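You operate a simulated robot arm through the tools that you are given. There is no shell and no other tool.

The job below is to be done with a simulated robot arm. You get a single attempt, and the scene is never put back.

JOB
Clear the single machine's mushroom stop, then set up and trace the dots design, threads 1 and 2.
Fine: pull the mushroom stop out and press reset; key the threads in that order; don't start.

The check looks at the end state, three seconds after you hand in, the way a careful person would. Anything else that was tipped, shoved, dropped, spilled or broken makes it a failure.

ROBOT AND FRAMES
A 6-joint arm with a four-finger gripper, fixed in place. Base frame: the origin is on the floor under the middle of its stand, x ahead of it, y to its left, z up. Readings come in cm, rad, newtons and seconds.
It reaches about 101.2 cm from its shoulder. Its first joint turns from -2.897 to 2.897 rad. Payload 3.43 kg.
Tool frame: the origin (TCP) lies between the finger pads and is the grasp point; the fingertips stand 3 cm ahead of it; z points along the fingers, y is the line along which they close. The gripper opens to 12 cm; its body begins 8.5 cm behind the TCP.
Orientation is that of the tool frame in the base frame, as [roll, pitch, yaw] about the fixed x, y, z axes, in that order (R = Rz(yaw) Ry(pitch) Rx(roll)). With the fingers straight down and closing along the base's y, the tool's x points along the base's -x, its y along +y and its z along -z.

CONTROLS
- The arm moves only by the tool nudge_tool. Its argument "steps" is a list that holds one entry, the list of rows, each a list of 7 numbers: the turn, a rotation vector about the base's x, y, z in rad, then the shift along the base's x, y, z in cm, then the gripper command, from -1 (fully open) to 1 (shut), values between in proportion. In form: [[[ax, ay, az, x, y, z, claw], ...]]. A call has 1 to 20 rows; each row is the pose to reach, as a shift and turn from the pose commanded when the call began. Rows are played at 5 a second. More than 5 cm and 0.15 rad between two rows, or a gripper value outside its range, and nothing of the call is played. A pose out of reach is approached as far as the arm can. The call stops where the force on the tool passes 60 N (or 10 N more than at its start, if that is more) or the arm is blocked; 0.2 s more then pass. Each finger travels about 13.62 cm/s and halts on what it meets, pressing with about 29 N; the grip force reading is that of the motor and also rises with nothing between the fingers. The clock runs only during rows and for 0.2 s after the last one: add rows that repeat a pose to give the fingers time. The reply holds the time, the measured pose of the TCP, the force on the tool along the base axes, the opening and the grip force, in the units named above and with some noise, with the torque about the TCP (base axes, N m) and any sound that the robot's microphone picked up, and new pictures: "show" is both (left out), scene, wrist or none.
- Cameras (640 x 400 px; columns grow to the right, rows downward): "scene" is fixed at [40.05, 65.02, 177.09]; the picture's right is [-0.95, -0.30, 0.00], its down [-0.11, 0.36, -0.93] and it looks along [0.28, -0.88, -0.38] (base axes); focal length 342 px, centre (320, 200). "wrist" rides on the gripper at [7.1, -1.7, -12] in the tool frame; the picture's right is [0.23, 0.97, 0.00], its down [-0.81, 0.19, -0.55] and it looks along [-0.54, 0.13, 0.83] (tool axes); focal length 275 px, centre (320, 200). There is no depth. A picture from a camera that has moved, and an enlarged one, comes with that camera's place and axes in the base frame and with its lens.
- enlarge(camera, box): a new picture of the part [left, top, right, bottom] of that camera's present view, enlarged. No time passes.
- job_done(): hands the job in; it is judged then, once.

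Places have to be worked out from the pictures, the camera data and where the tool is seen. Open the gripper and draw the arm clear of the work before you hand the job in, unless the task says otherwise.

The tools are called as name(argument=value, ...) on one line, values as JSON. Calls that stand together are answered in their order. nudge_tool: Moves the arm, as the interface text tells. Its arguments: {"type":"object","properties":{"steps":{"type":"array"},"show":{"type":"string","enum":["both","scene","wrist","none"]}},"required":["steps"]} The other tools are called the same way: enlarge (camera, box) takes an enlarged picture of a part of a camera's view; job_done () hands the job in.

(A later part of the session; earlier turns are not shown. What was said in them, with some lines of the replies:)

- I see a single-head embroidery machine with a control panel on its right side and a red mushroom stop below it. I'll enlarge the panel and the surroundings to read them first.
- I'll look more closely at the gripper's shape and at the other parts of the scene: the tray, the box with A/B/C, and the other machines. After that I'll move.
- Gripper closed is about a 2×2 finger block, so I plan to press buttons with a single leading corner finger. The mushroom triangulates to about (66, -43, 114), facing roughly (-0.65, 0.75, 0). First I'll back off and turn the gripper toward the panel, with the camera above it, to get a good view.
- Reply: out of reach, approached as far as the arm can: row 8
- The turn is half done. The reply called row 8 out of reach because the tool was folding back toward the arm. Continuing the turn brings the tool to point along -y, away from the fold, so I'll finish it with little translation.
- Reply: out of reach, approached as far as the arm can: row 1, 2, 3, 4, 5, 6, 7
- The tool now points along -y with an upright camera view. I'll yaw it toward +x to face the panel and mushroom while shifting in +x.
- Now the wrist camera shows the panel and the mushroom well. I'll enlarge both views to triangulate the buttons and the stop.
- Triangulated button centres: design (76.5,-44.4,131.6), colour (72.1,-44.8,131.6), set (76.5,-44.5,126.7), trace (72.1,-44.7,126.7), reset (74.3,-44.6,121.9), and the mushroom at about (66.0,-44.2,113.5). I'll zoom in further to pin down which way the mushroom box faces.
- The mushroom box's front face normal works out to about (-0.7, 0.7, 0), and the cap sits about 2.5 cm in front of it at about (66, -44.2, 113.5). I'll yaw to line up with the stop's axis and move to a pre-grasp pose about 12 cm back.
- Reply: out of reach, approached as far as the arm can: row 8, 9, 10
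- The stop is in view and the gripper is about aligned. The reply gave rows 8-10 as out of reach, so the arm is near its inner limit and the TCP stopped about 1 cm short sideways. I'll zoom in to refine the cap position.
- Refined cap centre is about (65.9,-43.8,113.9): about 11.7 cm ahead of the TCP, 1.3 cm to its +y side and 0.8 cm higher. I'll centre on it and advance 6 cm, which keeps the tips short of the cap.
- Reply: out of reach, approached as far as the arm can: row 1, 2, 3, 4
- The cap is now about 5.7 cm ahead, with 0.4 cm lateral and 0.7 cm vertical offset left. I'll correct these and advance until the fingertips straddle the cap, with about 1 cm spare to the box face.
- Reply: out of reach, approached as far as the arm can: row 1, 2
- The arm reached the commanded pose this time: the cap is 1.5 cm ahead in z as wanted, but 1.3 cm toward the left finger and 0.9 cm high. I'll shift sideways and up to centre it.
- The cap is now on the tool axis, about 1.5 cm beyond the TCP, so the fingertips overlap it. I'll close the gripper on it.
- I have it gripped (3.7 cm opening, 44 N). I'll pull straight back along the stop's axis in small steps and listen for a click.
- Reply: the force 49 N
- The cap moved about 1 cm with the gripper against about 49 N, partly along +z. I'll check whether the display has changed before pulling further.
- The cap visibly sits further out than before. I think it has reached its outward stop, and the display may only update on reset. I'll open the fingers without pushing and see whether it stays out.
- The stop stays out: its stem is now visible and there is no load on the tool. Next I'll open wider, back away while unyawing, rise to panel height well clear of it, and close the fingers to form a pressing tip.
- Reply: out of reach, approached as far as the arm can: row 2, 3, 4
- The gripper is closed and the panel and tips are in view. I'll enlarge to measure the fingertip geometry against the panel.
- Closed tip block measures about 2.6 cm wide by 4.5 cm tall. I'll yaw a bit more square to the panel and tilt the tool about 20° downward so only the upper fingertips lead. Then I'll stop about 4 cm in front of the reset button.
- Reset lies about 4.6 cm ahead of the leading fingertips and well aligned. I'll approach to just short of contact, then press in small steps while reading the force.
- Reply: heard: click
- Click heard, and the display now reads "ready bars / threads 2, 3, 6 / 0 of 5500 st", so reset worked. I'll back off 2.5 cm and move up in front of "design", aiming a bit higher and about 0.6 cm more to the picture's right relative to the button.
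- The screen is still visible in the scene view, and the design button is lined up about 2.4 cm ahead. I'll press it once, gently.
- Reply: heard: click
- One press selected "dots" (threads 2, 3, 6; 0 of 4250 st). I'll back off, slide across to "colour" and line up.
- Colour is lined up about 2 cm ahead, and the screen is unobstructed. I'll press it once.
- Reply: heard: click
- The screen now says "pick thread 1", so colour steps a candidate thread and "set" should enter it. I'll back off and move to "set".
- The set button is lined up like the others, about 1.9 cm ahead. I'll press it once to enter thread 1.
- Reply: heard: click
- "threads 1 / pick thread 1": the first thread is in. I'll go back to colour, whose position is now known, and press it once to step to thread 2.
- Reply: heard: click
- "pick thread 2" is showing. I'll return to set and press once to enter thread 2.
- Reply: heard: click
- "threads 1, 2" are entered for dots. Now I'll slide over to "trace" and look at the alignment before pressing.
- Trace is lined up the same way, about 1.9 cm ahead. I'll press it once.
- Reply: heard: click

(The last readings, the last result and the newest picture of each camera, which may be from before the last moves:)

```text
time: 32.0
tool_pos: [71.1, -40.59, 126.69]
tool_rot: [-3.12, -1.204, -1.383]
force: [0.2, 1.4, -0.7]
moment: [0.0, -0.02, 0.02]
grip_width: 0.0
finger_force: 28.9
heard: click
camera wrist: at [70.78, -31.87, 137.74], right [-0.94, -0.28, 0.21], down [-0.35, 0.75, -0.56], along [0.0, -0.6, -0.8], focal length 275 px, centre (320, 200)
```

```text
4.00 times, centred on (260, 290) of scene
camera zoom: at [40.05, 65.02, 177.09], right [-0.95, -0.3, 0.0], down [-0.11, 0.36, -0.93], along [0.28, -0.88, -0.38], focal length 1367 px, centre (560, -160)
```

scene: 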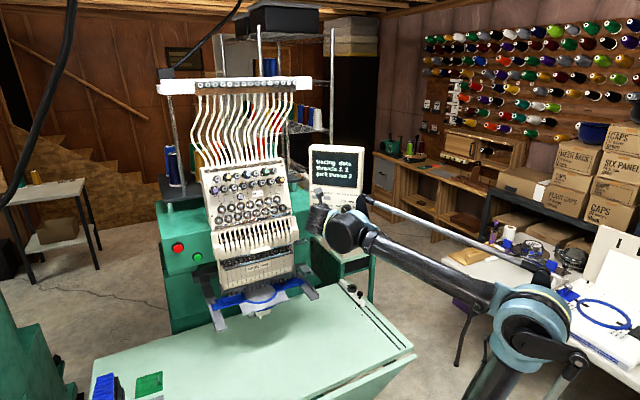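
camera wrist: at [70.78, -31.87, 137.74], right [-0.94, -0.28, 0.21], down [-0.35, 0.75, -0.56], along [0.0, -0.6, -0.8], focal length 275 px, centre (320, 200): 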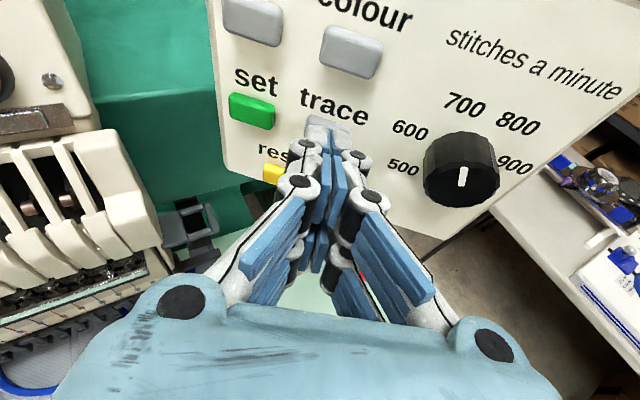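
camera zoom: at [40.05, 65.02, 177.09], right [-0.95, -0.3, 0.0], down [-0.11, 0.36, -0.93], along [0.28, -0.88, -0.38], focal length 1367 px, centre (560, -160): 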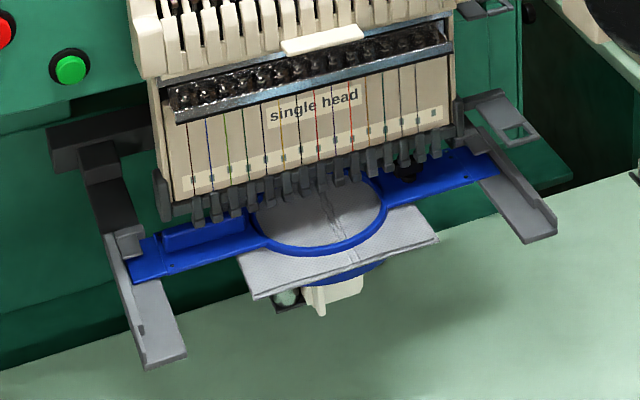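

The display reads "tracing dots / threads 1, 2". I'll back straight off the panel and wait for the trace to run.

nudge_tool(steps=[[[0, 0, 0, 0, 1, 0, 1], [0, 0, 0, 0, 2.5, 0, 1], [0, 0, 0, -0.5, 5, 0.5, 1], [0, 0, 0, -1.5, 8, 1, 1], [0, 0, 0, -3, 11, 1.5, 1], [0, 0, 0, -4.5, 14, 2, 1], [0, 0, 0, -6, 16, 2, 1], [0, 0, 0, -6, 16, 2, 1], [0, 0, 0, -6, 16, 2, 1], [0, 0, 0, -6, 16, 2, 1], [0, 0, 0, -6, 16, 2, 1], [0, 0, 0, -6, 16, 2, 1], [0, 0, 0, -6, 16, 2, 1], [0, 0, 0, -6, 16, 2, 1], [0, 0, 0, -6, 16, 2, 1]]])

enlarge(camera="scene", box=[290, 130, 390, 265])

enlarge(camera="scene", box=[180, 240, 340, 340])

```text
time: 35.2
tool_pos: [65.42, -24.87, 128.56]
tool_rot: [-3.121, -1.203, -1.384]
force: [-0.8, 0.8, 0.0]
moment: [-0.04, 0.0, -0.03]
grip_width: 0.0
finger_force: 28.8
camera wrist: at [65.06, -16.09, 139.69], right [-0.94, -0.28, 0.21], down [-0.35, 0.75, -0.56], along [0.0, -0.6, -0.8], focal length 275 px, centre (320, 200)
```

scene: 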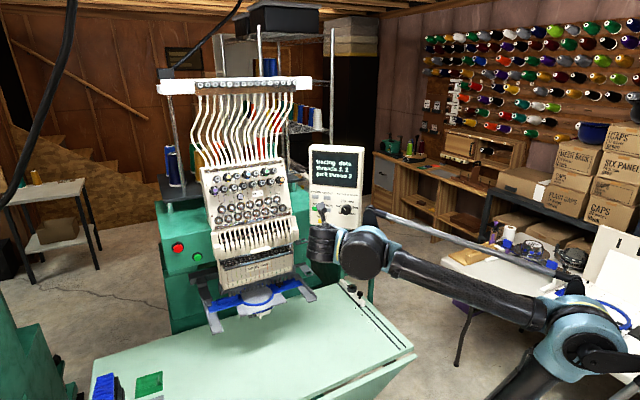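
wrist: 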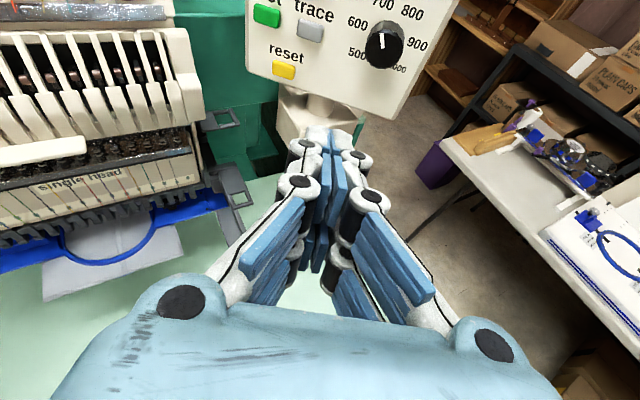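

```text
2.96 times, centred on (340, 198) of scene
camera zoom: at [40.05, 65.02, 177.09], right [-0.95, -0.3, 0.0], down [-0.11, 0.36, -0.93], along [0.28, -0.88, -0.38], focal length 1012 px, centre (261, 207)
```

zoom: 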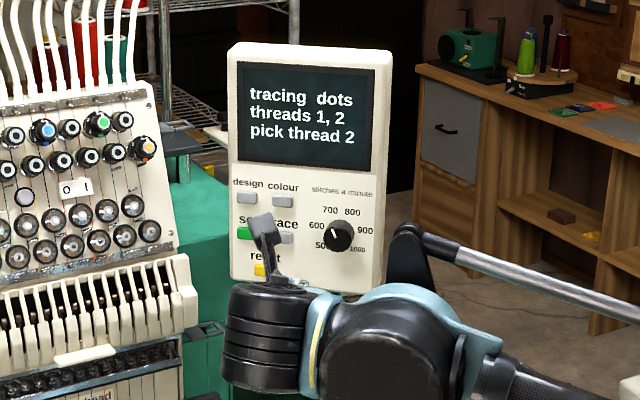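

```text
4.00 times, centred on (260, 290) of scene
camera zoom: at [40.05, 65.02, 177.09], right [-0.95, -0.3, 0.0], down [-0.11, 0.36, -0.93], along [0.28, -0.88, -0.38], focal length 1367 px, centre (560, -160)
```

zoom: 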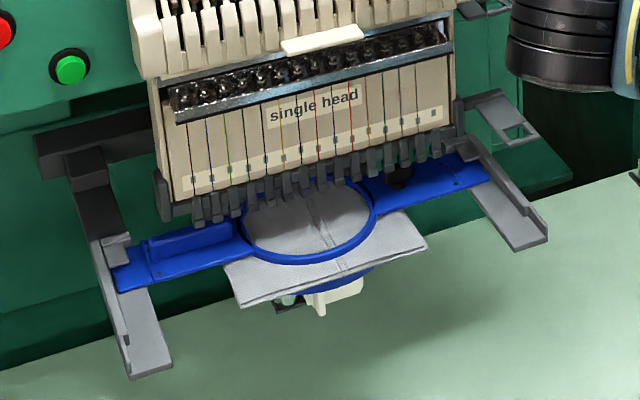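

The hoop is moving through its trace. I'll draw the arm further back, open the gripper, and wait for the trace to finish.

nudge_tool(steps=[[[0, 0, 0, -2, 1, 2, 0.5], [0, 0, 0, -5, 3, 4, 0], [0, 0, 0, -8, 5, 6, -0.5], [0, 0, 0, -10, 6, 8, -1], [0, 0, 0, -10, 6, 8, -1], [0, 0, 0, -10, 6, 8, -1], [0, 0, 0, -10, 6, 8, -1], [0, 0, 0, -10, 6, 8, -1], [0, 0, 0, -10, 6, 8, -1], [0, 0, 0, -10, 6, 8, -1], [0, 0, 0, -10, 6, 8, -1], [0, 0, 0, -10, 6, 8, -1], [0, 0, 0, -10, 6, 8, -1], [0, 0, 0, -10, 6, 8, -1], [0, 0, 0, -10, 6, 8, -1], [0, 0, 0, -10, 6, 8, -1], [0, 0, 0, -10, 6, 8, -1], [0, 0, 0, -10, 6, 8, -1], [0, 0, 0, -10, 6, 8, -1], [0, 0, 0, -10, 6, 8, -1]]])

enlarge(camera="scene", box=[290, 130, 390, 265])

enlarge(camera="scene", box=[180, 240, 340, 340])

```text
time: 39.4
tool_pos: [55.21, -18.7, 136.71]
tool_rot: [-3.118, -1.204, -1.384]
force: [0.4, -0.5, -0.4]
moment: [0.01, -0.01, -0.02]
grip_width: 12.01
finger_force: 0.1
camera wrist: at [54.86, -9.84, 147.76], right [-0.94, -0.28, 0.21], down [-0.35, 0.75, -0.56], along [0.0, -0.6, -0.8], focal length 275 px, centre (320, 200)
```

scene: 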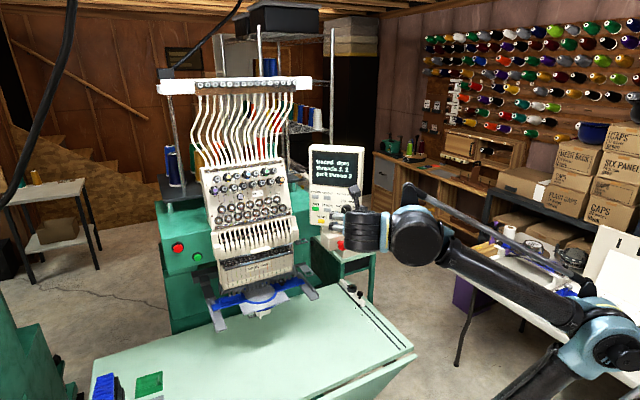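
wrist: 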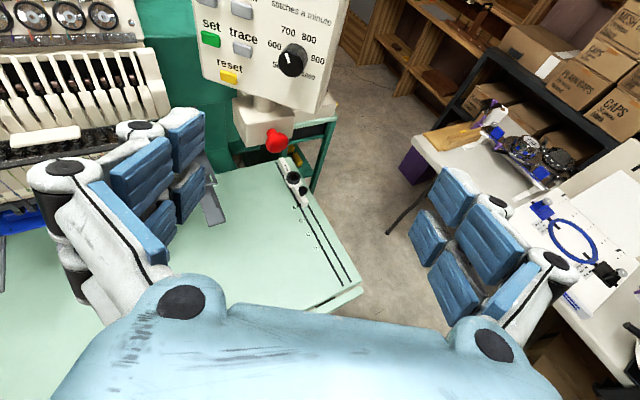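

```text
2.96 times, centred on (340, 198) of scene
camera zoom: at [40.05, 65.02, 177.09], right [-0.95, -0.3, 0.0], down [-0.11, 0.36, -0.93], along [0.28, -0.88, -0.38], focal length 1012 px, centre (261, 207)
```

zoom: 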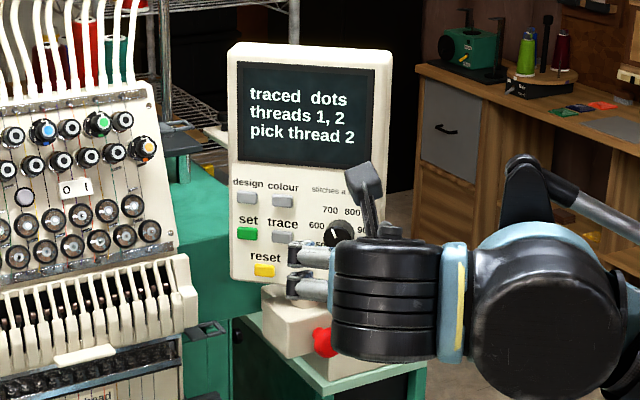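

```text
4.00 times, centred on (260, 290) of scene
camera zoom: at [40.05, 65.02, 177.09], right [-0.95, -0.3, 0.0], down [-0.11, 0.36, -0.93], along [0.28, -0.88, -0.38], focal length 1367 px, centre (560, -160)
```

zoom: 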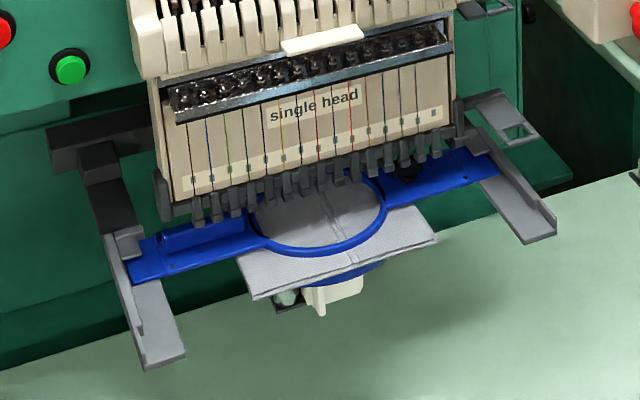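

The display reads "traced dots / threads 1, 2", and the hoop is back at its start position. The red stop is out, nothing was started, the speed knob is unchanged, and the gripper is open and about 25 cm clear of the panel. I'm handing in the job.

job_done()

```text
The job is handed in.
```

The single machine is set up and traced: the panel reads "traced dots / threads 1, 2". I handed it in without starting it.

- **Stop and reset:** I pulled the mushroom stop out and it stayed out. One press of reset changed the panel from "stopped" to "ready".
- **Design:** The machine came up on bars with threads 2, 3, 6. One press of design switched it to dots.
- **Threads:** I keyed thread 1, then thread 2, so the list read "threads 1, 2". The panel's third line still says "pick thread 2", which is just the last thread picked.
- **Trace:** The hoop ran its trace and returned to where it began.

The speed knob was not touched, and I saw nothing else moved or knocked. The gripper is open, and the arm is about 25 cm clear of the panel.
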